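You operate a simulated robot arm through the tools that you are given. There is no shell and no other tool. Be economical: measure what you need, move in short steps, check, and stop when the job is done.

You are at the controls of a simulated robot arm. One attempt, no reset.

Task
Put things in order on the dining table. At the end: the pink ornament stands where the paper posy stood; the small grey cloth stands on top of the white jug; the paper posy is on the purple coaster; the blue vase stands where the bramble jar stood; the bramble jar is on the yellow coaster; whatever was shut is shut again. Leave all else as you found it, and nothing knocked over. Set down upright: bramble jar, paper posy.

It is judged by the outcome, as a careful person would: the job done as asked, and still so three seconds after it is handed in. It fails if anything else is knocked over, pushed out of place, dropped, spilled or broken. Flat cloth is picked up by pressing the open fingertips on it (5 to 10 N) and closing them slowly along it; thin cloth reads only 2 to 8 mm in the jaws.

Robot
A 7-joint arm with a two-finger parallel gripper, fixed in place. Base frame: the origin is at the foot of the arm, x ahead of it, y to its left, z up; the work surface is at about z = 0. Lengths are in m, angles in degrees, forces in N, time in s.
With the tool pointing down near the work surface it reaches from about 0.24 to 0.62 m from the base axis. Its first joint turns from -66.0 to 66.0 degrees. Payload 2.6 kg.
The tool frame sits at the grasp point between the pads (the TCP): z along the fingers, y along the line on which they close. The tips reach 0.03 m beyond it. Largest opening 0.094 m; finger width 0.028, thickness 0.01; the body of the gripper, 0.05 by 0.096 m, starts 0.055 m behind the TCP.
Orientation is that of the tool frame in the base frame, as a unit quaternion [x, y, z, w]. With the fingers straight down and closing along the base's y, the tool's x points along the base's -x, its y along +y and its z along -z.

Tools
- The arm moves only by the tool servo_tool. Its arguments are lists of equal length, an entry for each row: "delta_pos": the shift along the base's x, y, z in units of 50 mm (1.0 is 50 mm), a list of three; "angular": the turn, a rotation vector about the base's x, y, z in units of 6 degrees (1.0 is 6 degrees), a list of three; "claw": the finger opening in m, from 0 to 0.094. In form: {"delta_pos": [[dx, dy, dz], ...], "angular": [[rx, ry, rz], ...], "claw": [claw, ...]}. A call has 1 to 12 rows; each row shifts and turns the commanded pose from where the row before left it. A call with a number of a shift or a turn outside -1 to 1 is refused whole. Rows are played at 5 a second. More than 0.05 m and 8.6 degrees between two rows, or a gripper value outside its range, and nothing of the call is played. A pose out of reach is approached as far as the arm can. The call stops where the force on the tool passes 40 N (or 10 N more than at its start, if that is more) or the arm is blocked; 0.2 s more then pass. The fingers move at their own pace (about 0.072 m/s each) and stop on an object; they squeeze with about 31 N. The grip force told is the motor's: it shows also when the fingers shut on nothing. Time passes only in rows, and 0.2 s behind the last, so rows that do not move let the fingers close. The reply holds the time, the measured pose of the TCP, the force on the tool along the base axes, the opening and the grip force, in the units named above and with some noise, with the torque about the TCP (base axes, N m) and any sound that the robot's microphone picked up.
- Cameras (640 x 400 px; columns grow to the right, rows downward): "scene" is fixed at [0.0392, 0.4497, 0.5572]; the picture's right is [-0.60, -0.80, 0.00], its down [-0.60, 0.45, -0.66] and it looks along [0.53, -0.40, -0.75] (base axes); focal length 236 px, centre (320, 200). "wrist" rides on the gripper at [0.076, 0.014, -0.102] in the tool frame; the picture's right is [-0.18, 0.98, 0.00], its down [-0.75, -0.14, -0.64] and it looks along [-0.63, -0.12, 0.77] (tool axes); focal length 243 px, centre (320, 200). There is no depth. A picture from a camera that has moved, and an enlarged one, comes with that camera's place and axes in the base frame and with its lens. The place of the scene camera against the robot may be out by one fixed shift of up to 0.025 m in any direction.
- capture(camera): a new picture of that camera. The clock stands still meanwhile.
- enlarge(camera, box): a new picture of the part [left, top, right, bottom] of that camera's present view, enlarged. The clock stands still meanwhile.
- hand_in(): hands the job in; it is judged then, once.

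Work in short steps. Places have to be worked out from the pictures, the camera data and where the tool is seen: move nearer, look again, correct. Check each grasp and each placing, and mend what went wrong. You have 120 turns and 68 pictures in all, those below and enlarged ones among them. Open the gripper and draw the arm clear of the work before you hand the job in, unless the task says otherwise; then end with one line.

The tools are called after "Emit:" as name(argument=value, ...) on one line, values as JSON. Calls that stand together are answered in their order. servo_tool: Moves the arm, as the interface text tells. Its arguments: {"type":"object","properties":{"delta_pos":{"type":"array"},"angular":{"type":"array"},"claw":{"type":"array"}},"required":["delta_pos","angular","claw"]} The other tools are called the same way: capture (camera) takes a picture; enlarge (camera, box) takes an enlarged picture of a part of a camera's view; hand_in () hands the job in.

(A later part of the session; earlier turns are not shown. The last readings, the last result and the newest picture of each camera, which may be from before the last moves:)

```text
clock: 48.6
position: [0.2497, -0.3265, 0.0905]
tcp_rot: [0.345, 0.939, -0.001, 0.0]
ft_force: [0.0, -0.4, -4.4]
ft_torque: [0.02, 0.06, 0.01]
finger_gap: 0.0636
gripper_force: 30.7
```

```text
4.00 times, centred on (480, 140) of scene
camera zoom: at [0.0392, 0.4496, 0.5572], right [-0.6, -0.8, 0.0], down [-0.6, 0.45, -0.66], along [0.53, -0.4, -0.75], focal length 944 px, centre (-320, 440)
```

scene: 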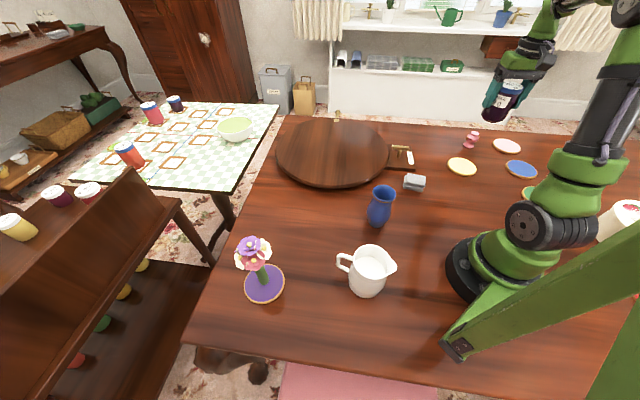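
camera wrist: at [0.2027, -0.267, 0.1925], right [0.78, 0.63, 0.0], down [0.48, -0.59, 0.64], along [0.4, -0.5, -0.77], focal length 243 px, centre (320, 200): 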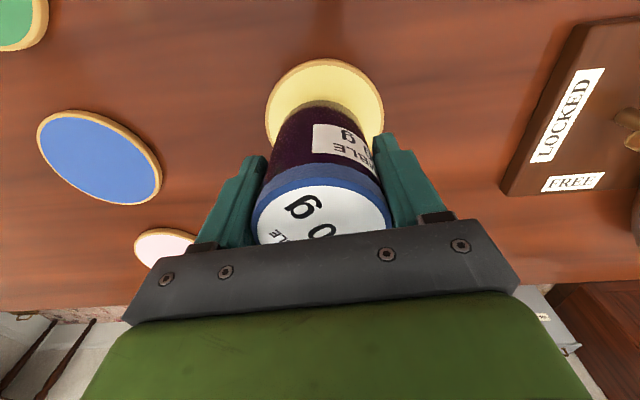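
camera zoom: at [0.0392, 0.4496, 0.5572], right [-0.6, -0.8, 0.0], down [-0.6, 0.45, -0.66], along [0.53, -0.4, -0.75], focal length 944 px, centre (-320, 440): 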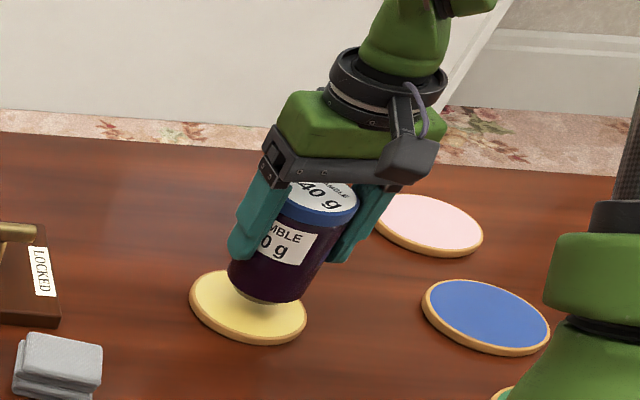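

Both views show the coaster centre about 1 cm nearer (+y) than the jar. I'll shift by (-0.003, +0.010) and lower to near contact.

Emit:
servo_tool(delta_pos=[[-0.06, 0.2, 0], [0, 0, -0.2], [0, 0, -0.06], [0, 0, 0]], angular=[[0, 0, 0], [0, 0, 0], [0, 0, 0], [0, 0, 0]], claw=[0.04, 0.04, 0.04, 0.04])

Emit:
enlarge(camera="scene", box=[400, 90, 560, 190])

```text
clock: 49.6
position: [0.2475, -0.3154, 0.0785]
tcp_rot: [0.344, 0.939, 0.0, -0.001]
ft_force: [-0.3, 0.4, -4.0]
ft_torque: [0.01, 0.03, -0.01]
finger_gap: 0.0633
gripper_force: 31.1
```

```text
4.00 times, centred on (480, 140) of scene
camera zoom: at [0.0392, 0.4496, 0.5572], right [-0.6, -0.8, 0.0], down [-0.6, 0.45, -0.66], along [0.53, -0.4, -0.75], focal length 944 px, centre (-320, 440)
```

zoom: 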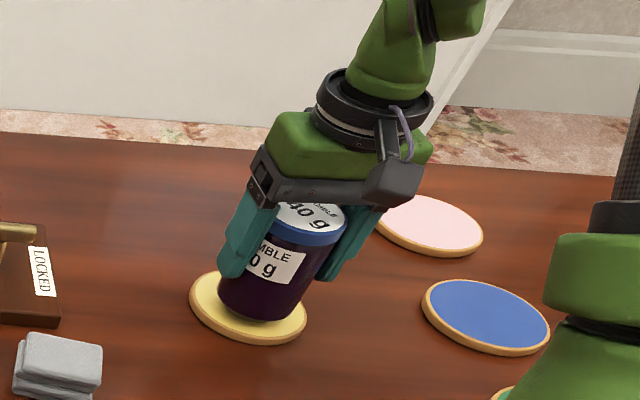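

Well inside the coaster. I'll lower in small steps until contact.

Emit:
servo_tool(delta_pos=[[-0.02, 0.04, -0.04], [0, 0, -0.04], [0, 0, -0.02], [0, 0, 0]], angular=[[0, 0, 0], [0, 0, 0], [0, 0, 0], [0, 0, 0]], claw=[0.04, 0.04, 0.04, 0.04])

```text
clock: 50.6
position: [0.2477, -0.3134, 0.0755]
tcp_rot: [0.345, 0.939, -0.003, 0.0]
ft_force: [-0.9, 0.6, 13.7]
ft_torque: [0.1, 0.08, 0.01]
finger_gap: 0.0631
gripper_force: 31.0
```

Firm contact (about 18 N beyond the weight). I'll ease up 1 mm and release slowly.

Emit:
servo_tool(delta_pos=[[0, 0, 0.03], [0, 0, 0], [0, 0, 0], [0, 0, 0], [0, 0, 0], [0, 0, 0.6], [0, 0, 0.9], [0, 0, 0.9]], angular=[[0, 0, 0], [0, 0, 0], [0, 0, 0], [0, 0, 0], [0, 0, 0], [0, 0, 0], [0, 0, 0], [0, 0, 0]], claw=[0.06, 0.066, 0.075, 0.085, 0.094, 0.094, 0.094, 0.094])

Emit:
capture(camera="wrist")

```text
clock: 52.4
position: [0.2473, -0.3142, 0.195]
tcp_rot: [0.344, 0.939, 0.0, -0.001]
ft_force: [-0.5, -0.8, -0.3]
ft_torque: [0.01, 0.0, -0.01]
finger_gap: 0.0939
gripper_force: 0.1
```

```text
32 pictures are left
camera wrist: at [0.1997, -0.2556, 0.2973], right [0.78, 0.63, 0.0], down [0.49, -0.59, 0.64], along [0.4, -0.5, -0.77], focal length 243 px, centre (320, 200)
```

wrist: 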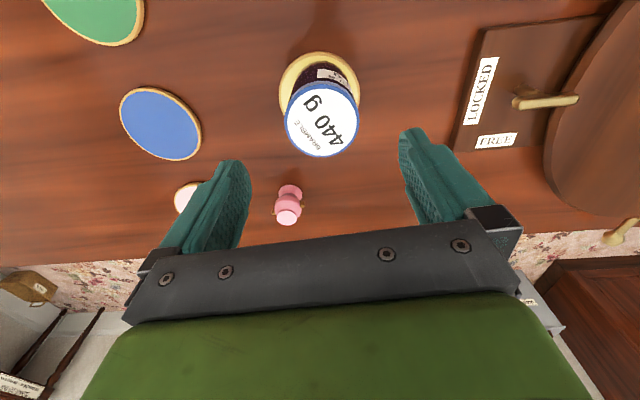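

The jar stands on the yellow coaster. Next is the pink ornament near (0.310, -0.464); I'll move closer and look at its handle orientation.

Emit:
servo_tool(delta_pos=[[0.23, -0.7, 0], [0.23, -0.7, 0], [0.23, -0.7, -0.6]], angular=[[0, 0, 0], [0, 0, 0], [0, 0, 0]], claw=[0.094, 0.094, 0.094])

Emit:
capture(camera="wrist")

```text
clock: 53.2
position: [0.2845, -0.4177, 0.1661]
tcp_rot: [0.344, 0.939, 0.0, 0.0]
ft_force: [0.4, 0.1, -0.5]
ft_torque: [0.0, 0.02, -0.01]
finger_gap: 0.0941
gripper_force: 0.1
```

```text
31 pictures are left
camera wrist: at [0.2359, -0.36, 0.2683], right [0.78, 0.63, 0.0], down [0.49, -0.59, 0.64], along [0.4, -0.5, -0.77], focal length 243 px, centre (320, 200)
```

wrist: 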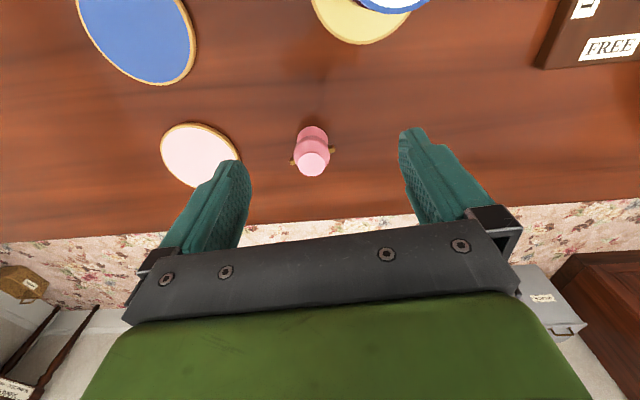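

Ornament is at (0.308, -0.466) with small side handles roughly along the current jaw axis. I'll yaw +60° above it so the pads close on the body clear of the handles.

Emit:
servo_tool(delta_pos=[[0.05, -0.1, 0.05], [0.05, -0.1, 0.05], [0.05, -0.1, 0.05], [0.05, -0.1, 0.05], [0.05, -0.1, 0.05], [0.05, -0.1, 0.05], [0.05, -0.1, 0.05], [0.05, -0.1, 0.05], [0.05, -0.1, 0.05], [0.05, -0.1, 0.05]], angular=[[0, 0, 1], [0, 0, 1], [0, 0, 1], [0, 0, 1], [0, 0, 1], [0, 0, 1], [0, 0, 1], [0, 0, 1], [0, 0, 1], [0, 0, 1]], claw=[0.08, 0.08, 0.08, 0.08, 0.08, 0.08, 0.08, 0.08, 0.08, 0.08])

Emit:
capture(camera="wrist")

```text
clock: 55.4
position: [0.3056, -0.4679, 0.1911]
tcp_rot: [-0.173, 0.985, -0.001, -0.001]
ft_force: [-0.3, 0.2, 0.0]
ft_torque: [0.0, 0.01, 0.0]
finger_gap: 0.08
gripper_force: 0.1
```

```text
30 pictures are left
camera wrist: at [0.2308, -0.4821, 0.2926], right [-0.16, 0.99, 0.0], down [0.76, 0.13, 0.64], along [0.63, 0.1, -0.77], focal length 243 px, centre (320, 200)
```

wrist: 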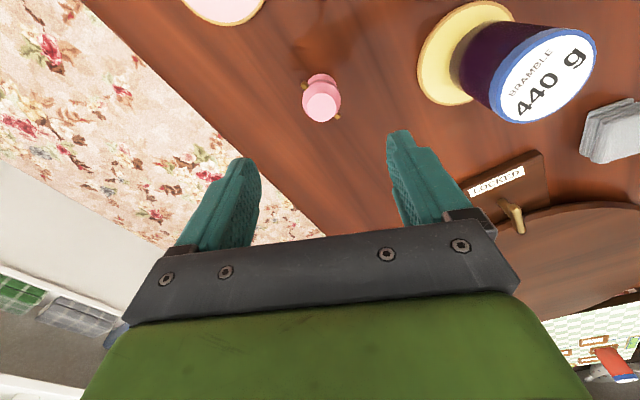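

Handles now lie diagonal to the jaws and the ornament is under the TCP. I'll descend to z ≈ 0.11 and recheck.

Emit:
servo_tool(delta_pos=[[0, 0, -0.8], [0, 0, -0.8]], angular=[[0, 0, 0], [0, 0, 0]], claw=[0.08, 0.08])

Emit:
capture(camera="wrist")

```text
clock: 56.0
position: [0.3081, -0.4698, 0.1107]
tcp_rot: [-0.173, 0.985, -0.001, 0.0]
ft_force: [0.4, -0.4, 0.2]
ft_torque: [0.0, -0.01, 0.01]
finger_gap: 0.0803
gripper_force: 0.0
```

```text
29 pictures are left
camera wrist: at [0.2322, -0.4821, 0.2135], right [-0.16, 0.99, 0.0], down [0.76, 0.12, 0.64], along [0.63, 0.1, -0.77], focal length 243 px, centre (320, 200)
```

wrist: 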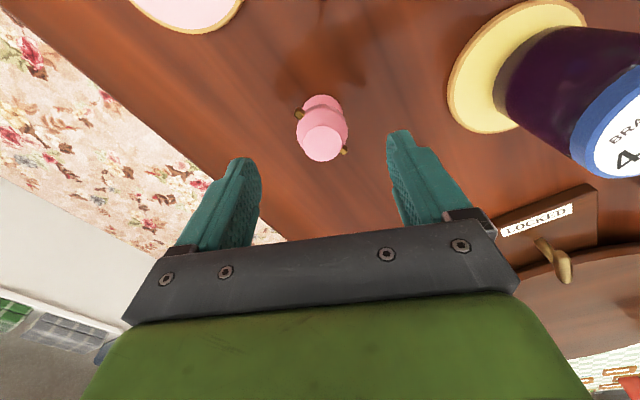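

Centred. I'll descend to z ≈ 0.038 and close.

Emit:
servo_tool(delta_pos=[[0, 0, -0.7], [0, 0, -0.7], [0, 0, -0.04], [0, 0, 0], [0, 0, 0], [0, 0, 0], [0, 0, 0]], angular=[[0, 0, 0], [0, 0, 0], [0, 0, 0], [0, 0, 0], [0, 0, 0], [0, 0, 0], [0, 0, 0]], claw=[0.08, 0.08, 0.08, 0.06, 0.04, 0.02, 0.015])

Emit:
capture(camera="wrist")

```text
clock: 57.6
position: [0.3071, -0.4679, 0.0387]
tcp_rot: [-0.17, 0.985, -0.001, 0.001]
ft_force: [0.0, -0.2, -0.3]
ft_torque: [-0.01, 0.0, -0.01]
finger_gap: 0.0375
gripper_force: 31.2
```

```text
28 pictures are left
camera wrist: at [0.2313, -0.4815, 0.1401], right [-0.16, 0.99, 0.0], down [0.76, 0.12, 0.64], along [0.63, 0.1, -0.77], focal length 243 px, centre (320, 200)
```

wrist: 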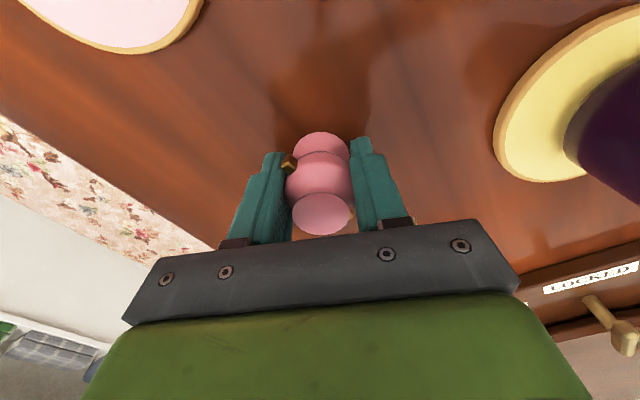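

Gripped at 37.5 mm. I'll lift and carry it to the posy's old spot at (0.449, -0.352).

Emit:
servo_tool(delta_pos=[[0, 0, 0.3], [0, 0, 0.9], [0, 0, 0.9], [0.7, 0.58, 0], [0.7, 0.58, 0], [0.7, 0.58, 0], [0.76, 0.6, 0]], angular=[[0, 0, 0], [0, 0, 0], [0, 0, 0], [0, 0, 0], [0, 0, 0], [0, 0, 0], [0, 0, 0]], claw=[0.015, 0.015, 0.015, 0.015, 0.015, 0.015, 0.015])

Emit:
enlarge(camera="scene", box=[380, 80, 560, 200])

```text
clock: 59.2
position: [0.4497, -0.351, 0.1435]
tcp_rot: [-0.172, 0.985, -0.001, 0.001]
ft_force: [-0.3, -0.4, -0.8]
ft_torque: [0.0, 0.02, 0.02]
finger_gap: 0.0376
gripper_force: 30.9
```

```text
3.33 times, centred on (470, 140) of scene
camera zoom: at [0.0392, 0.4496, 0.5572], right [-0.6, -0.8, 0.0], down [-0.6, 0.45, -0.66], along [0.53, -0.4, -0.75], focal length 786 px, centre (-180, 400)
```

zoom: 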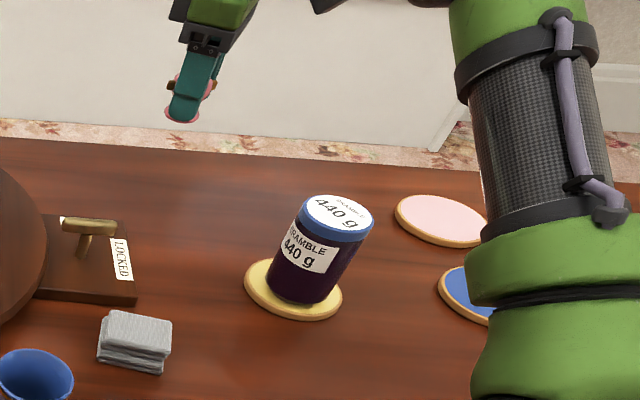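

The ornament is over the spot. I'll lower it to just above the table and then to contact.

Emit:
servo_tool(delta_pos=[[0, 0, -0.8], [0, 0, -0.8], [0, 0, -0.4], [0, 0, -0.04], [0, 0, -0.04], [0, 0, 0]], angular=[[0, 0, 0], [0, 0, 0], [0, 0, 0], [0, 0, 0], [0, 0, 0], [0, 0, 0]], claw=[0.015, 0.015, 0.015, 0.015, 0.015, 0.015])

Emit:
enlarge(camera="scene", box=[380, 80, 560, 200])

```text
clock: 60.6
position: [0.4486, -0.3518, 0.0397]
tcp_rot: [-0.172, 0.985, -0.001, 0.0]
ft_force: [0.0, -0.4, -0.6]
ft_torque: [-0.02, -0.01, -0.01]
finger_gap: 0.0377
gripper_force: 31.8
```

```text
3.33 times, centred on (470, 140) of scene
camera zoom: at [0.0392, 0.4497, 0.5572], right [-0.6, -0.8, 0.0], down [-0.6, 0.45, -0.66], along [0.53, -0.4, -0.75], focal length 786 px, centre (-180, 400)
```

zoom: 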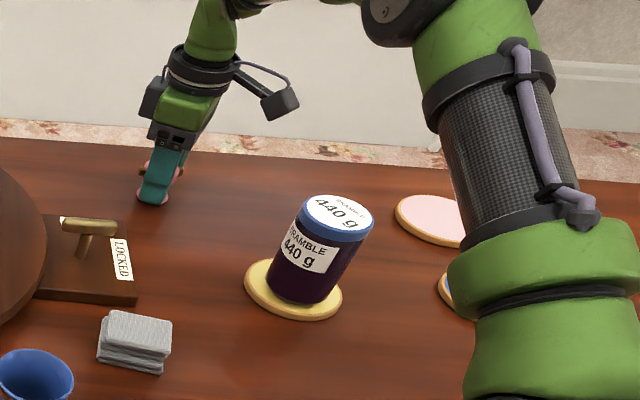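

Its base matches the old posy spot in the picture. I'll lower the last millimetre or two.

Emit:
servo_tool(delta_pos=[[0, 0, -0.025], [0, 0, 0]], angular=[[0, 0, 0], [0, 0, 0]], claw=[0.015, 0.015])

```text
clock: 61.2
position: [0.4484, -0.3508, 0.0382]
tcp_rot: [-0.172, 0.985, -0.002, 0.0]
ft_force: [-1.2, 0.3, 0.4]
ft_torque: [0.01, 0.04, -0.03]
finger_gap: 0.0376
gripper_force: 30.9
```

Just touching. Release slowly, then rise.

Emit:
servo_tool(delta_pos=[[0, 0, -0.01], [0, 0, 0], [0, 0, 0], [0, 0, 0], [0, 0, 0.3], [0, 0, 0.8], [0, 0, 0.9], [0, 0, 0.9]], angular=[[0, 0, 0], [0, 0, 0], [0, 0, 0], [0, 0, 0], [0, 0, 0], [0, 0, 0], [0, 0, 0], [0, 0, 0]], claw=[0.034, 0.042, 0.05, 0.06, 0.06, 0.06, 0.06, 0.06])

Emit:
enlarge(camera="scene", box=[380, 80, 560, 200])

```text
clock: 63.0
position: [0.4496, -0.3503, 0.1825]
tcp_rot: [-0.171, 0.985, -0.001, 0.0]
ft_force: [0.3, -0.2, 0.8]
ft_torque: [0.0, 0.0, 0.0]
finger_gap: 0.0601
gripper_force: 0.1
```

```text
3.33 times, centred on (470, 140) of scene
camera zoom: at [0.0392, 0.4497, 0.5572], right [-0.6, -0.8, 0.0], down [-0.6, 0.45, -0.66], along [0.53, -0.4, -0.75], focal length 786 px, centre (-180, 400)
```

zoom: 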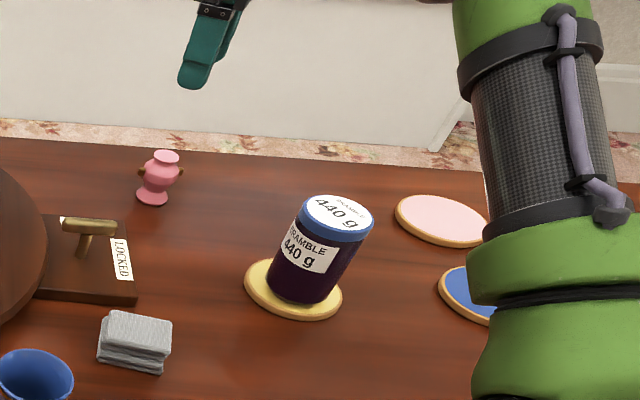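

The ornament stands in place. Next, the cloth near (0.303, -0.124); I'll move above it and look.

Emit:
servo_tool(delta_pos=[[-0.62, 0.9, 0], [-0.62, 0.9, 0], [-0.62, 0.9, 0], [-0.62, 0.9, 0], [-0.6, 0.9, -0.2]], angular=[[0, 0, 0], [0, 0, 0], [0, 0, 0], [0, 0, 0], [0, 0, 0]], claw=[0.08, 0.08, 0.08, 0.08, 0.08])

Emit:
capture(camera="wrist")

Emit:
enlarge(camera="scene", box=[300, 130, 460, 310])

```text
refused: row 1 steps farther than a row can; nothing moved
```

```text
24 pictures are left
camera wrist: at [0.3743, -0.3642, 0.2849], right [-0.16, 0.99, 0.0], down [0.76, 0.12, 0.64], along [0.63, 0.1, -0.77], focal length 243 px, centre (320, 200)
```

wrist: 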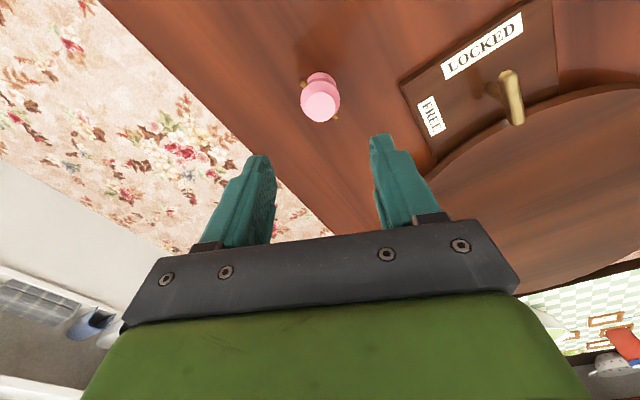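

```text
2.22 times, centred on (380, 220) of scene
camera zoom: at [0.0392, 0.4497, 0.5572], right [-0.6, -0.8, 0.0], down [-0.6, 0.45, -0.66], along [0.53, -0.4, -0.75], focal length 524 px, centre (187, 156)
```

zoom: 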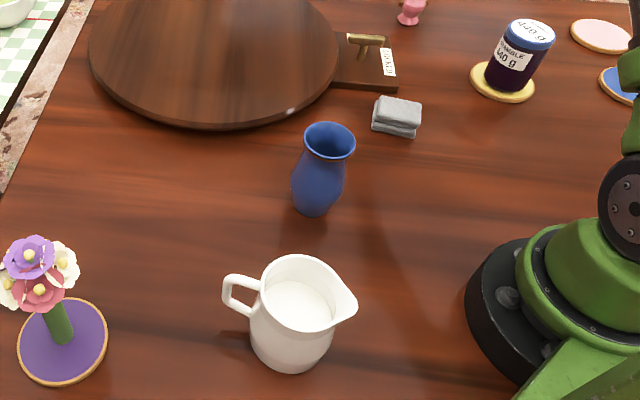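

Row too long; I'll split it into six shorter rows.

Emit:
servo_tool(delta_pos=[[-0.54, 0.77, 0], [-0.54, 0.77, 0], [-0.54, 0.77, 0], [-0.54, 0.77, 0], [-0.54, 0.77, 0], [-0.54, 0.72, 0]], angular=[[0, 0, 0], [0, 0, 0], [0, 0, 0], [0, 0, 0], [0, 0, 0], [0, 0, 0]], claw=[0.09, 0.09, 0.09, 0.09, 0.09, 0.09])

Emit:
capture(camera="wrist")

```text
clock: 64.4
position: [0.2871, -0.1235, 0.1817]
tcp_rot: [-0.171, 0.985, -0.001, 0.0]
ft_force: [0.2, -0.6, -0.1]
ft_torque: [0.01, 0.01, -0.01]
finger_gap: 0.0902
gripper_force: 0.1
```

```text
22 pictures are left
camera wrist: at [0.2104, -0.1378, 0.2828], right [-0.16, 0.99, 0.0], down [0.76, 0.12, 0.64], along [0.63, 0.1, -0.77], focal length 243 px, centre (320, 200)
```

wrist: 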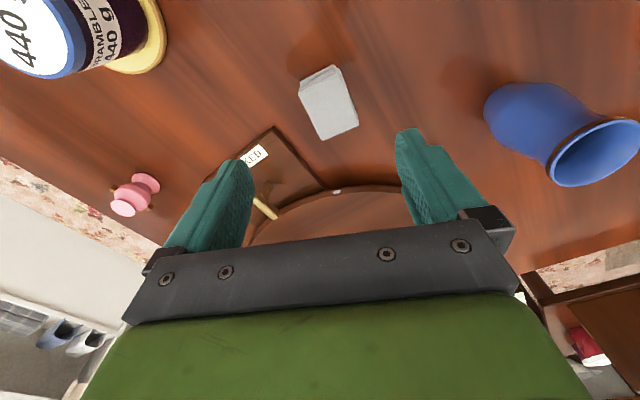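

The cloth pile is about 60×41×25 mm, centred at (0.292, -0.114), with its long axis at azimuth about 31°. I'll grip it end to end (yaw ≈ -59°), so that at the jug it can lie across the spout axis with its corners on the rim.

Emit:
servo_tool(delta_pos=[[0.05, 0.09, 0], [0.05, 0.1, 0], [0, 0, 0], [0, 0, 0], [0, 0, 0], [0, 0, 0], [0, 0, 0], [0, 0, 0], [0, 0, 0], [0, 0, 0], [0, 0, 0], [0, 0, 0]], angular=[[0, 0, -1], [0, 0, -1], [0, 0, -1], [0, 0, -1], [0, 0, -1], [0, 0, -1], [0, 0, -1], [0, 0, -1], [0, 0, -1], [0, 0, -1], [0, 0, -1], [0, 0, -1]], claw=[0.094, 0.094, 0.094, 0.094, 0.094, 0.094, 0.094, 0.094, 0.094, 0.094, 0.094, 0.094])

Emit:
servo_tool(delta_pos=[[0, 0, -0.5], [0, 0, -0.6]], angular=[[0, 0, -1], [0, 0, 0]], claw=[0.094, 0.094])

Emit:
capture(camera="wrist")

```text
clock: 67.0
position: [0.2929, -0.1128, 0.1824]
tcp_rot: [0.442, 0.897, -0.001, 0.0]
ft_force: [0.3, 0.2, 0.3]
ft_torque: [0.01, -0.01, 0.01]
finger_gap: 0.0938
gripper_force: 0.0
```

```text
clock: 67.6
position: [0.2917, -0.1136, 0.1291]
tcp_rot: [0.487, 0.874, -0.001, 0.0]
ft_force: [0.2, -0.5, -0.9]
ft_torque: [-0.03, -0.01, 0.02]
finger_gap: 0.0941
gripper_force: 0.1
```

```text
21 pictures are left
camera wrist: at [0.2646, -0.0428, 0.2309], right [0.93, 0.36, 0.0], down [0.28, -0.71, 0.64], along [0.23, -0.6, -0.77], focal length 243 px, centre (320, 200)
```

wrist: 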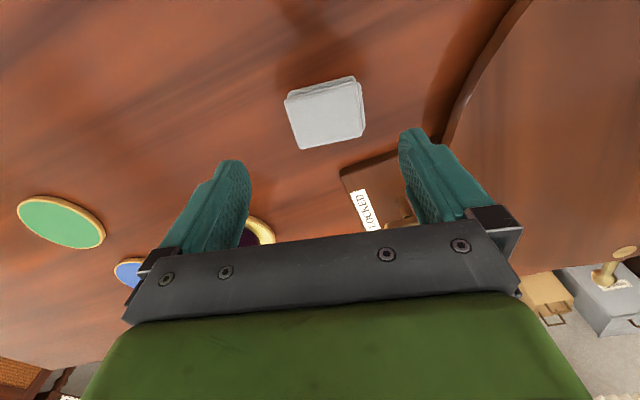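

Refined: centre (0.296, -0.114), long axis azimuth about 36°, about 56×45 mm. I'll correct yaw by 4°, descend to z = 0.035 and close.

Emit:
servo_tool(delta_pos=[[0.08, 0, -0.4], [0, 0, -0.7], [0, 0, -0.7], [0, 0, -0.06], [0, 0, 0], [0, 0, 0], [0, 0, 0], [0, 0, 0]], angular=[[0, 0, 0.7], [0, 0, 0], [0, 0, 0], [0, 0, 0], [0, 0, 0], [0, 0, 0], [0, 0, 0], [0, 0, 0]], claw=[0.09, 0.09, 0.09, 0.09, 0.075, 0.06, 0.05, 0.045])

Emit:
capture(camera="wrist")

```text
clock: 69.4
position: [0.2966, -0.1133, 0.0356]
tcp_rot: [0.455, 0.891, -0.001, 0.0]
ft_force: [0.0, 0.0, -0.1]
ft_torque: [-0.03, 0.01, 0.02]
finger_gap: 0.0652
gripper_force: 31.6
```

```text
20 pictures are left
camera wrist: at [0.2647, -0.0445, 0.1369], right [0.9, 0.43, 0.0], down [0.33, -0.69, 0.64], along [0.27, -0.58, -0.77], focal length 243 px, centre (320, 200)
```

wrist: 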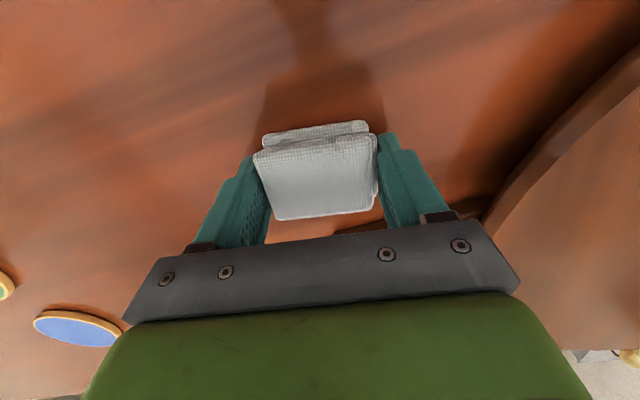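

The cloth is held at 65 mm length. I'll lift and swing toward the jug with yaw following.

Emit:
servo_tool(delta_pos=[[0, 0, 0.3], [0, 0, 0.9], [0, 0, 0.9], [0, 0, 0.9], [0, 0, 0.9]], angular=[[0, 0, 0], [0, 0, 0], [0, 0, 0], [0, 0, 0], [0, 0, 0]], claw=[0.045, 0.045, 0.045, 0.045, 0.045])

Emit:
servo_tool(delta_pos=[[0.033, 0.385, 0], [0.033, 0.385, 0], [0.033, 0.385, 0], [0.033, 0.385, 0], [0.033, 0.385, 0], [0.033, 0.385, 0], [0.033, 0.385, 0], [0.033, 0.385, 0], [0.033, 0.385, 0]], angular=[[0, 0, 1], [0, 0, 1], [0, 0, 1], [0, 0, 1], [0, 0, 1], [0, 0, 1], [0, 0, 1], [0, 0, 1], [0, 0, 1]], claw=[0.045, 0.045, 0.045, 0.045, 0.045, 0.045, 0.045, 0.045, 0.045])

Emit:
servo_tool(delta_pos=[[-0.267, 0.311, 0], [-0.267, 0.311, 0], [-0.267, 0.311, 0], [-0.267, 0.311, 0], [-0.267, 0.311, 0], [-0.267, 0.311, 0], [-0.267, 0.311, 0], [-0.267, 0.311, 0], [-0.267, 0.311, 0]], angular=[[0, 0, 1], [0, 0, 1], [0, 0, 1], [0, 0, 1], [0, 0, 1], [0, 0, 1], [0, 0, 1], [0, 0, 1], [0, 0, 1]], claw=[0.045, 0.045, 0.045, 0.045, 0.045, 0.045, 0.045, 0.045, 0.045])

Emit:
capture(camera="wrist")

Emit:
enlarge(camera="scene", box=[240, 160, 480, 310])

```text
clock: 70.6
position: [0.2986, -0.1108, 0.2318]
tcp_rot: [0.454, 0.891, -0.002, -0.002]
ft_force: [0.7, -0.4, -0.8]
ft_torque: [-0.01, -0.03, 0.0]
finger_gap: 0.0651
gripper_force: 31.2
```

```text
clock: 72.6
position: [0.3121, 0.06, 0.2295]
tcp_rot: [-0.001, 1.0, 0.0, 0.0]
ft_force: [-1.2, -0.4, -0.9]
ft_torque: [0.01, 0.03, 0.01]
finger_gap: 0.0648
gripper_force: 31.1
```

```text
clock: 74.6
position: [0.1916, 0.202, 0.2277]
tcp_rot: [-0.454, 0.891, 0.0, 0.0]
ft_force: [0.3, -0.5, 0.2]
ft_torque: [0.03, 0.0, 0.05]
finger_gap: 0.0652
gripper_force: 31.5
```

```text
19 pictures are left
camera wrist: at [0.136, 0.1465, 0.3311], right [-0.69, 0.73, 0.0], down [0.56, 0.53, 0.64], along [0.47, 0.44, -0.77], focal length 243 px, centre (320, 200)
```

wrist: 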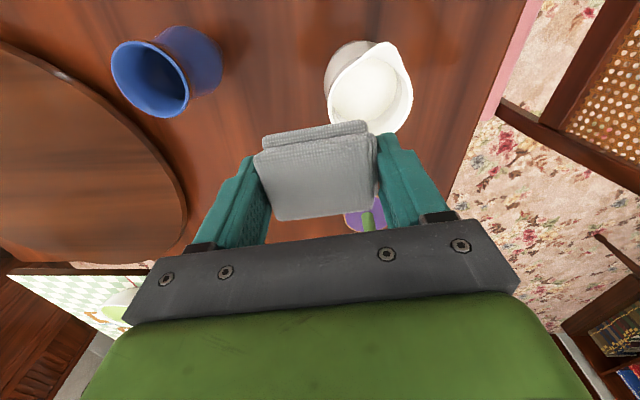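

```text
2.67 times, centred on (360, 235) of scene
camera zoom: at [0.0392, 0.4496, 0.5572], right [-0.6, -0.8, 0.0], down [-0.6, 0.45, -0.66], along [0.53, -0.4, -0.75], focal length 629 px, centre (213, 107)
```

zoom: 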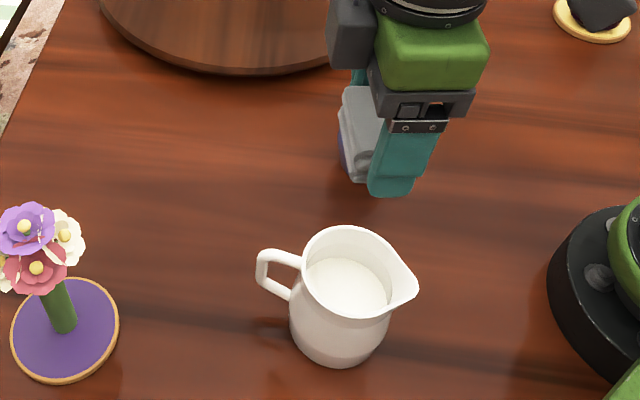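

The jug rim centre triangulates to about (0.158, 0.228) at z ≈ 0.10. I'll move above it, a bit lower, and look again.

Emit:
servo_tool(delta_pos=[[-0.33, 0.26, 0], [-0.33, 0.26, 0], [0, 0, -0.3]], angular=[[0, 0, 0], [0, 0, 0], [0, 0, 0]], claw=[0.045, 0.045, 0.045])

Emit:
enlarge(camera="wrist", box=[220, 20, 460, 220])

Emit:
enlarge(camera="scene", box=[300, 180, 440, 310])

```text
clock: 75.4
position: [0.1576, 0.2278, 0.2153]
tcp_rot: [-0.454, 0.891, -0.001, 0.0]
ft_force: [-0.1, 0.6, -0.2]
ft_torque: [-0.05, 0.02, -0.01]
finger_gap: 0.065
gripper_force: 31.0
```

```text
2.00 times, centred on (340, 120) of wrist
camera zoom: at [0.102, 0.173, 0.317], right [-0.69, 0.73, 0.0], down [0.56, 0.53, 0.64], along [0.47, 0.44, -0.77], focal length 485 px, centre (280, 360)
```

zoom: 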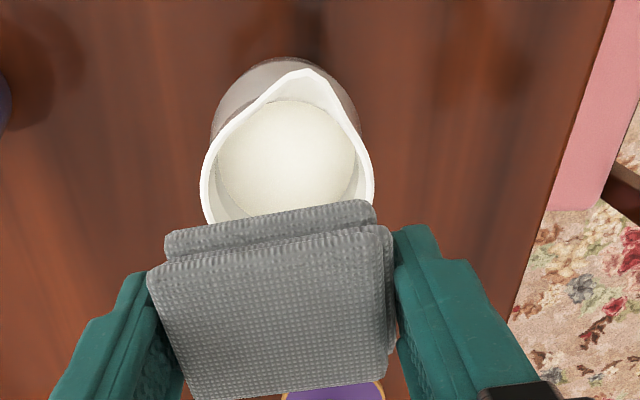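

```text
3.08 times, centred on (370, 245) of scene
camera zoom: at [0.0392, 0.4497, 0.5572], right [-0.6, -0.8, 0.0], down [-0.6, 0.45, -0.66], along [0.53, -0.4, -0.75], focal length 726 px, centre (166, 62)
```

zoom: 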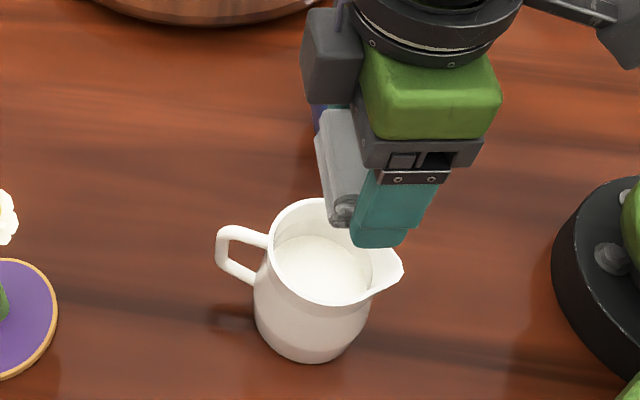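

The rim (about 75 mm outer) is almost directly under the TCP at about (0.157, 0.228). The jug holds liquid, so the cloth must rest on the rim. I'll lower to bottom ≈ 0.13 and check again.

Emit:
servo_tool(delta_pos=[[0, 0, -0.5], [0, 0, -0.5]], angular=[[0, 0, 0], [0, 0, 0]], claw=[0.045, 0.045])

Emit:
enlarge(camera="wrist", box=[220, 20, 460, 220])

Emit:
enlarge(camera="scene", box=[300, 180, 440, 310])

```text
clock: 76.0
position: [0.157, 0.2274, 0.164]
tcp_rot: [-0.453, 0.892, -0.001, 0.0]
ft_force: [0.3, 0.5, -0.2]
ft_torque: [0.04, 0.0, 0.0]
finger_gap: 0.0653
gripper_force: 31.7
```

```text
2.00 times, centred on (340, 120) of wrist
camera zoom: at [0.1019, 0.1728, 0.2658], right [-0.69, 0.73, 0.0], down [0.56, 0.53, 0.64], along [0.47, 0.44, -0.77], focal length 485 px, centre (280, 360)
```

zoom: 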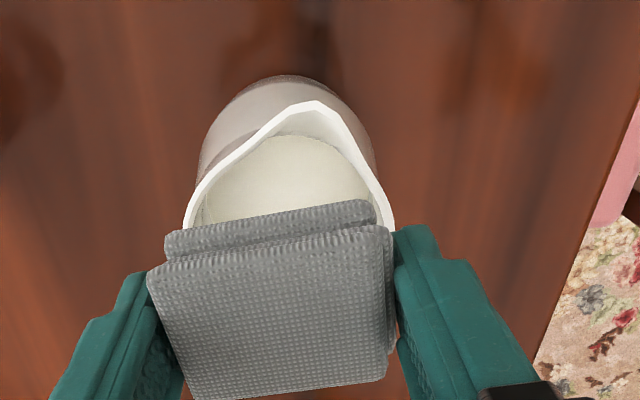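

```text
3.08 times, centred on (370, 245) of scene
camera zoom: at [0.0392, 0.4496, 0.5572], right [-0.6, -0.8, 0.0], down [-0.6, 0.45, -0.66], along [0.53, -0.4, -0.75], focal length 726 px, centre (166, 62)
```

zoom: 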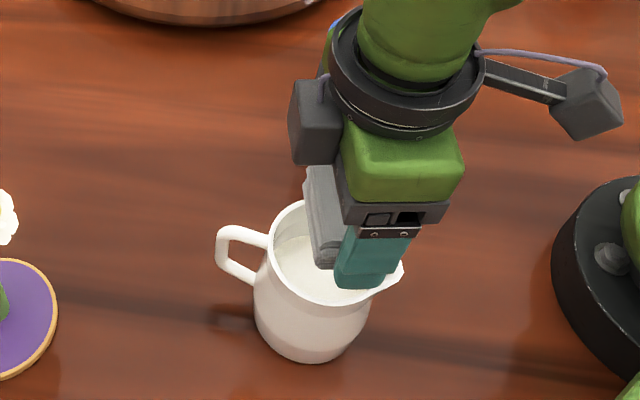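

The cloth is centred over the rim. I'll bias 3 mm toward the handle and lower in small steps, watching the force.

Emit:
servo_tool(delta_pos=[[0.036, 0.048, 0], [0, 0, -0.06], [0, 0, -0.06], [0, 0, -0.06], [0, 0, -0.06]], angular=[[0, 0, 0], [0, 0, 0], [0, 0, 0], [0, 0, 0], [0, 0, 0]], claw=[0.045, 0.045, 0.045, 0.045, 0.045])

Emit:
servo_tool(delta_pos=[[0, 0, -0.05], [0, 0, -0.05], [0, 0, 0]], angular=[[0, 0, 0], [0, 0, 0], [0, 0, 0]], claw=[0.045, 0.045, 0.045])

```text
clock: 77.2
position: [0.1619, 0.2285, 0.1535]
tcp_rot: [-0.453, 0.892, -0.001, 0.001]
ft_force: [-0.5, 0.5, 0.3]
ft_torque: [0.01, 0.0, 0.02]
finger_gap: 0.0649
gripper_force: 31.7
```

```text
clock: 78.0
position: [0.1606, 0.2289, 0.1481]
tcp_rot: [-0.453, 0.891, -0.001, -0.001]
ft_force: [-0.5, -0.3, -0.3]
ft_torque: [-0.02, 0.0, -0.03]
finger_gap: 0.0649
gripper_force: 31.1
```

No contact yet (bottom ≈ 0.112). Continuing down in 2 mm steps.

Emit:
servo_tool(delta_pos=[[0, 0, -0.04], [0, 0, -0.04], [0, 0, 0]], angular=[[0, 0, 0], [0, 0, 0], [0, 0, 0]], claw=[0.045, 0.045, 0.045])

Emit:
enlarge(camera="scene", box=[300, 180, 440, 310])

```text
clock: 78.8
position: [0.1602, 0.2289, 0.1436]
tcp_rot: [-0.454, 0.891, 0.0, 0.001]
ft_force: [0.2, -0.4, -0.7]
ft_torque: [0.0, 0.01, -0.01]
finger_gap: 0.0651
gripper_force: 30.7
```

```text
3.08 times, centred on (370, 245) of scene
camera zoom: at [0.0392, 0.4497, 0.5572], right [-0.6, -0.8, 0.0], down [-0.6, 0.45, -0.66], along [0.53, -0.4, -0.75], focal length 726 px, centre (166, 62)
```

zoom: 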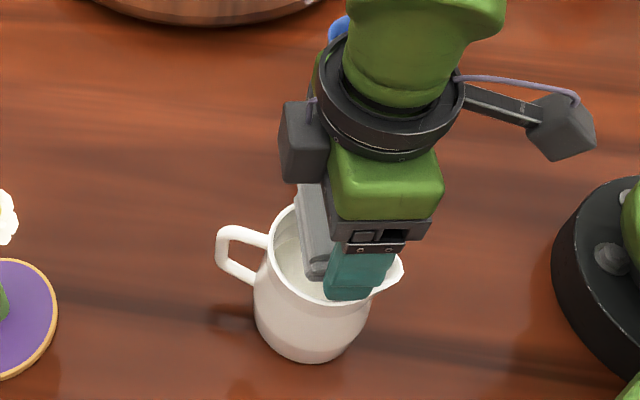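

Scene view suggests the cloth is still some 4–6 mm toward the spout. I'll shift 4 mm toward the handle and keep lowering slowly.

Emit:
servo_tool(delta_pos=[[0.048, 0.064, 0], [0, 0, -0.04], [0, 0, -0.04], [0, 0, 0]], angular=[[0, 0, 0], [0, 0, 0], [0, 0, 0], [0, 0, 0]], claw=[0.045, 0.045, 0.045, 0.045])

```text
clock: 79.8
position: [0.164, 0.2321, 0.1404]
tcp_rot: [-0.454, 0.891, -0.002, 0.001]
ft_force: [0.1, -0.1, -0.5]
ft_torque: [-0.01, -0.01, -0.05]
finger_gap: 0.065
gripper_force: 31.3
```

Emit:
servo_tool(delta_pos=[[0, 0, -0.04], [0, 0, -0.02], [0, 0, 0]], angular=[[0, 0, 0], [0, 0, 0], [0, 0, 0]], claw=[0.045, 0.045, 0.045])

Emit:
enlarge(camera="wrist", box=[220, 20, 460, 220])

```text
clock: 80.5
position: [0.1642, 0.233, 0.1392]
tcp_rot: [-0.453, 0.892, 0.0, 0.002]
ft_force: [-3.1, -2.4, 10.9]
ft_torque: [-0.07, 0.07, 0.0]
finger_gap: 0.0651
gripper_force: 31.1
stopped in row 3: the force on the tool passed its limit (the readings are from after the stop); the commanded pose is now the measured one
```

```text
2.00 times, centred on (340, 120) of wrist
camera zoom: at [0.1078, 0.1782, 0.2406], right [-0.68, 0.73, 0.0], down [0.55, 0.52, 0.65], along [0.47, 0.44, -0.76], focal length 485 px, centre (280, 360)
```

zoom: 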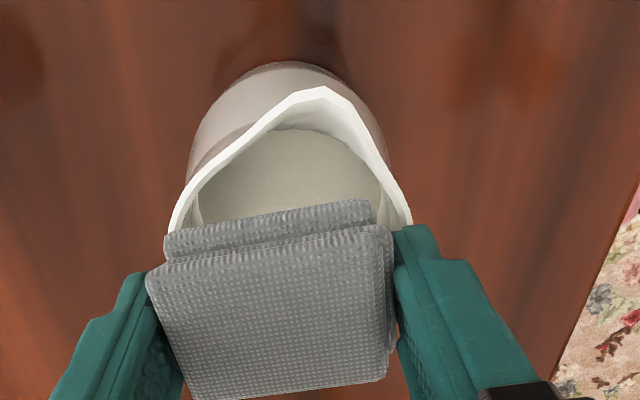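

Contact with the rim at cloth bottom z ≈ 0.104. The torque puts the pressure nearly central, with the cloth about 3 mm toward the handle. I'll ease up, shift 2 mm back, and touch down lightly.

Emit:
servo_tool(delta_pos=[[0, 0, 0.06], [-0.03, -0.04, 0], [0, 0, -0.04], [0, 0, 0]], angular=[[0, 0, 0], [0, 0, 0], [0, 0, 0], [0, 0, 0]], claw=[0.045, 0.045, 0.045, 0.045])

Emit:
enlarge(camera="scene", box=[300, 180, 440, 310])

```text
clock: 81.5
position: [0.163, 0.231, 0.1387]
tcp_rot: [-0.453, 0.891, 0.0, 0.004]
ft_force: [-0.5, -1.8, 6.0]
ft_torque: [0.0, -0.1, -0.03]
finger_gap: 0.0652
gripper_force: 30.1
```

```text
3.08 times, centred on (370, 245) of scene
camera zoom: at [0.0392, 0.4496, 0.5572], right [-0.6, -0.8, 0.0], down [-0.6, 0.45, -0.66], along [0.53, -0.4, -0.75], focal length 726 px, centre (166, 62)
```

zoom: 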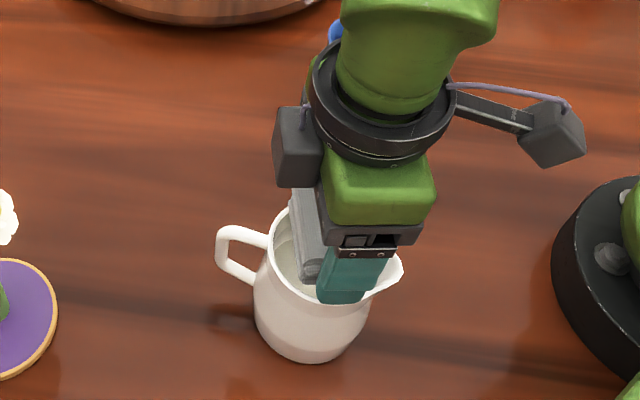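

The scene view shows the cloth centred across the rim with light contact. I'll release slowly.

Emit:
servo_tool(delta_pos=[[0, 0, -0.01], [0, 0, 0], [0, 0, 0], [0, 0, 0], [0, 0, 0]], angular=[[0, 0, 0], [0, 0, 0], [0, 0, 0], [0, 0, 0], [0, 0, 0]], claw=[0.062, 0.066, 0.07, 0.076, 0.082])

Emit:
capture(camera="wrist")

```text
clock: 82.7
position: [0.1622, 0.2311, 0.1382]
tcp_rot: [-0.453, 0.891, 0.0, 0.003]
ft_force: [0.9, 0.2, 0.5]
ft_torque: [0.0, 0.03, 0.04]
finger_gap: 0.0818
gripper_force: 0.0
```

```text
10 pictures are left
camera wrist: at [0.1056, 0.1763, 0.24], right [-0.69, 0.73, 0.0], down [0.55, 0.52, 0.65], along [0.47, 0.44, -0.76], focal length 243 px, centre (320, 200)
```

wrist: 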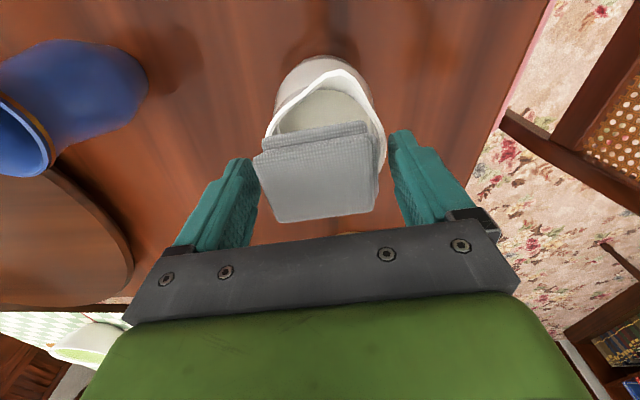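

The cloth rests on the jug. I'll rise straight up, then move above the vase near (0.264, 0.083).

Emit:
servo_tool(delta_pos=[[0, 0, 0.3], [0, 0, 0.9], [0, 0, 0.9], [0, 0, 0.6], [0.333, -0.503, 0], [0.333, -0.503, 0], [0.333, -0.503, 0], [0.333, -0.503, 0], [0.333, -0.503, 0], [0.333, -0.503, 0]], angular=[[0, 0, 0], [0, 0, 0], [0, 0, 0], [0, 0, 0], [0, 0, -1], [0, 0, -1], [0, 0, -1], [0, 0, -1], [0, 0, -1], [0, 0, -1]], claw=[0.085, 0.09, 0.094, 0.094, 0.094, 0.094, 0.094, 0.094, 0.094, 0.094])

Emit:
capture(camera="wrist")

Emit:
capture(camera="scene")

```text
clock: 84.8
position: [0.2641, 0.079, 0.2755]
tcp_rot: [-0.155, 0.988, -0.001, 0.003]
ft_force: [0.3, 0.1, 1.1]
ft_torque: [0.0, 0.01, 0.03]
finger_gap: 0.0941
gripper_force: 0.1
```

```text
9 pictures are left
camera wrist: at [0.187, 0.0687, 0.3768], right [-0.12, 0.99, 0.0], down [0.76, 0.1, 0.65], along [0.64, 0.08, -0.76], focal length 243 px, centre (320, 200)
```

wrist: 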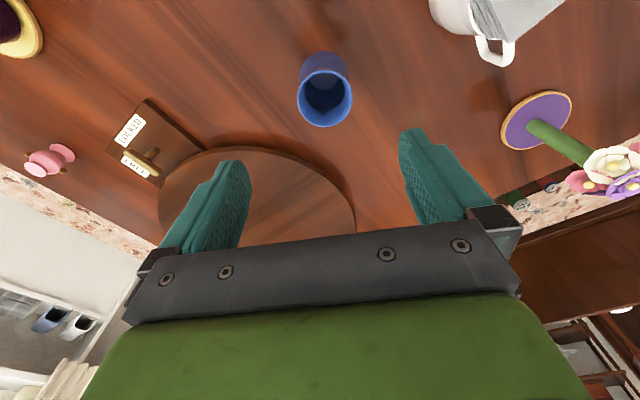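

```text
8 pictures are left
```

scene: 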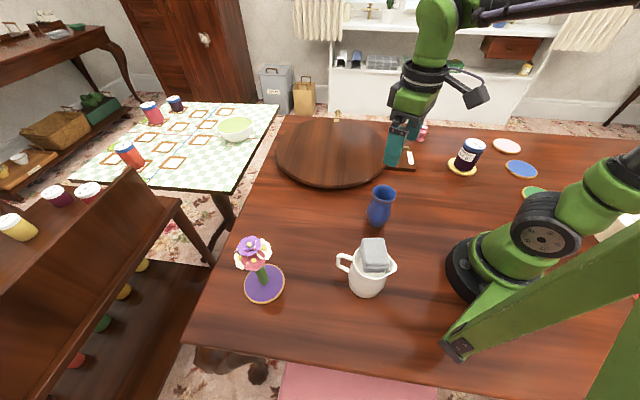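

Vase centre is at (0.267, 0.0835), about 0.115 tall, and the views agree. I'll descend over it with open jaws and close at z ≈ 0.068.

Emit:
servo_tool(delta_pos=[[0.06, 0.09, -0.5], [0, 0, -0.9], [0, 0, -0.9], [0, 0, -0.9], [0, 0, -0.9], [0, 0, -0.05], [0, 0, 0], [0, 0, 0], [0, 0, 0], [0, 0, 0]], angular=[[0, 0, 0], [0, 0, 0], [0, 0, 0], [0, 0, 0], [0, 0, 0], [0, 0, 0], [0, 0, 0], [0, 0, 0], [0, 0, 0], [0, 0, 0]], claw=[0.094, 0.094, 0.094, 0.094, 0.094, 0.094, 0.075, 0.06, 0.045, 0.035])

Emit:
capture(camera="wrist")

```text
clock: 87.0
position: [0.2659, 0.0843, 0.0679]
tcp_rot: [-0.155, 0.988, -0.002, 0.003]
ft_force: [-0.4, -0.1, -0.2]
ft_torque: [-0.01, 0.01, 0.01]
finger_gap: 0.0639
gripper_force: 31.1
```

```text
7 pictures are left
camera wrist: at [0.1894, 0.0731, 0.1697], right [-0.13, 0.99, 0.0], down [0.76, 0.1, 0.65], along [0.64, 0.08, -0.76], focal length 243 px, centre (320, 200)
```

wrist: 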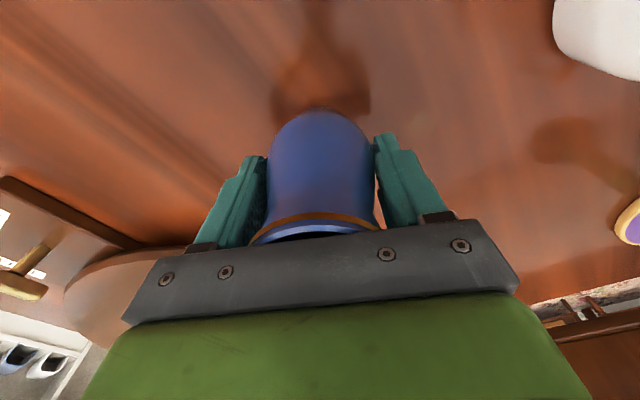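

Vase held (64 mm). I'll lift 0.1 m and carry it to the jar's old spot at (0.4065, 0.283).

Emit:
servo_tool(delta_pos=[[0, 0, 0.3], [0, 0, 0.8], [0, 0, 0.9], [0.468, 0.663, 0], [0.468, 0.663, 0], [0.468, 0.663, 0], [0.468, 0.663, 0], [0.468, 0.663, 0], [0.468, 0.663, 0], [0, 0, 0]], angular=[[0, 0, 0], [0, 0, 0], [0, 0, 0], [0, 0, 0], [0, 0, 0], [0, 0, 0], [0, 0, 0], [0, 0, 0], [0, 0, 0], [0, 0, 0]], claw=[0.035, 0.035, 0.035, 0.035, 0.035, 0.035, 0.035, 0.035, 0.035, 0.035])

Emit:
enlarge(camera="scene", box=[230, 120, 440, 310])

```text
clock: 89.2
position: [0.4066, 0.2851, 0.1662]
tcp_rot: [-0.155, 0.988, -0.001, 0.003]
ft_force: [-0.4, -0.3, -2.1]
ft_torque: [0.03, 0.02, -0.02]
finger_gap: 0.0642
gripper_force: 30.9
```

```text
2.11 times, centred on (335, 215) of scene
camera zoom: at [0.0392, 0.4497, 0.5571], right [-0.6, -0.8, 0.0], down [-0.6, 0.45, -0.66], along [0.53, -0.4, -0.75], focal length 497 px, centre (288, 168)
```

zoom: 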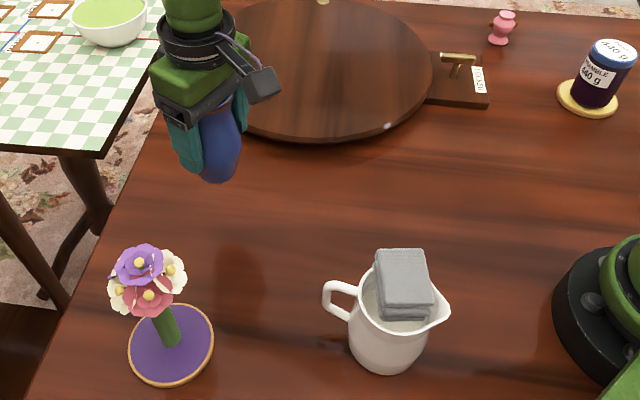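

The vase is over the spot. Lowering to near contact.

Emit:
servo_tool(delta_pos=[[0, -0.02, -0.8], [0, 0, -0.8], [0, 0, -0.28], [0, 0, -0.04], [0, 0, 0]], angular=[[0, 0, 0], [0, 0, 0], [0, 0, 0], [0, 0, 0], [0, 0, 0]], claw=[0.035, 0.035, 0.035, 0.035, 0.035])

```text
clock: 90.5
position: [0.406, 0.2829, 0.0706]
tcp_rot: [-0.155, 0.988, -0.002, 0.004]
ft_force: [-0.6, -0.9, -2.1]
ft_torque: [-0.01, 0.0, 0.01]
finger_gap: 0.0642
gripper_force: 30.7
```

Emit:
servo_tool(delta_pos=[[0, 0, -0.03], [0, 0, -0.02], [0, 0, 0]], angular=[[0, 0, 0], [0, 0, 0], [0, 0, 0]], claw=[0.035, 0.035, 0.035])

Emit:
enlarge(camera="scene", box=[230, 170, 440, 310])

```text
clock: 91.2
position: [0.4058, 0.2825, 0.0688]
tcp_rot: [-0.156, 0.988, -0.001, 0.002]
ft_force: [0.0, -0.2, -2.4]
ft_torque: [-0.01, 0.02, 0.0]
finger_gap: 0.0642
gripper_force: 31.5
```

```text
2.86 times, centred on (335, 240) of scene
camera zoom: at [0.0392, 0.4497, 0.5571], right [-0.6, -0.8, 0.0], down [-0.6, 0.45, -0.66], along [0.53, -0.4, -0.75], focal length 674 px, centre (277, 86)
```

zoom: 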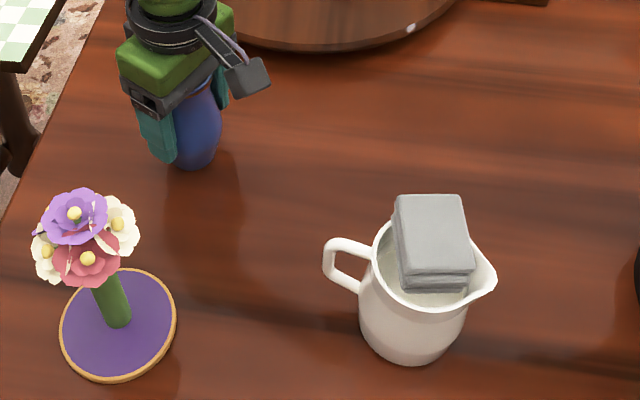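

The vase foot matches the jar's old foot position in the view. One more small lowering, then a slow release.

Emit:
servo_tool(delta_pos=[[0, 0, -0.025], [0, 0, 0]], angular=[[0, 0, 0], [0, 0, 0]], claw=[0.035, 0.035])

```text
clock: 91.8
position: [0.4065, 0.2832, 0.0685]
tcp_rot: [-0.155, 0.988, -0.001, 0.004]
ft_force: [-1.2, -0.4, 5.5]
ft_torque: [-0.15, 0.23, -0.03]
finger_gap: 0.0642
gripper_force: 30.9
```

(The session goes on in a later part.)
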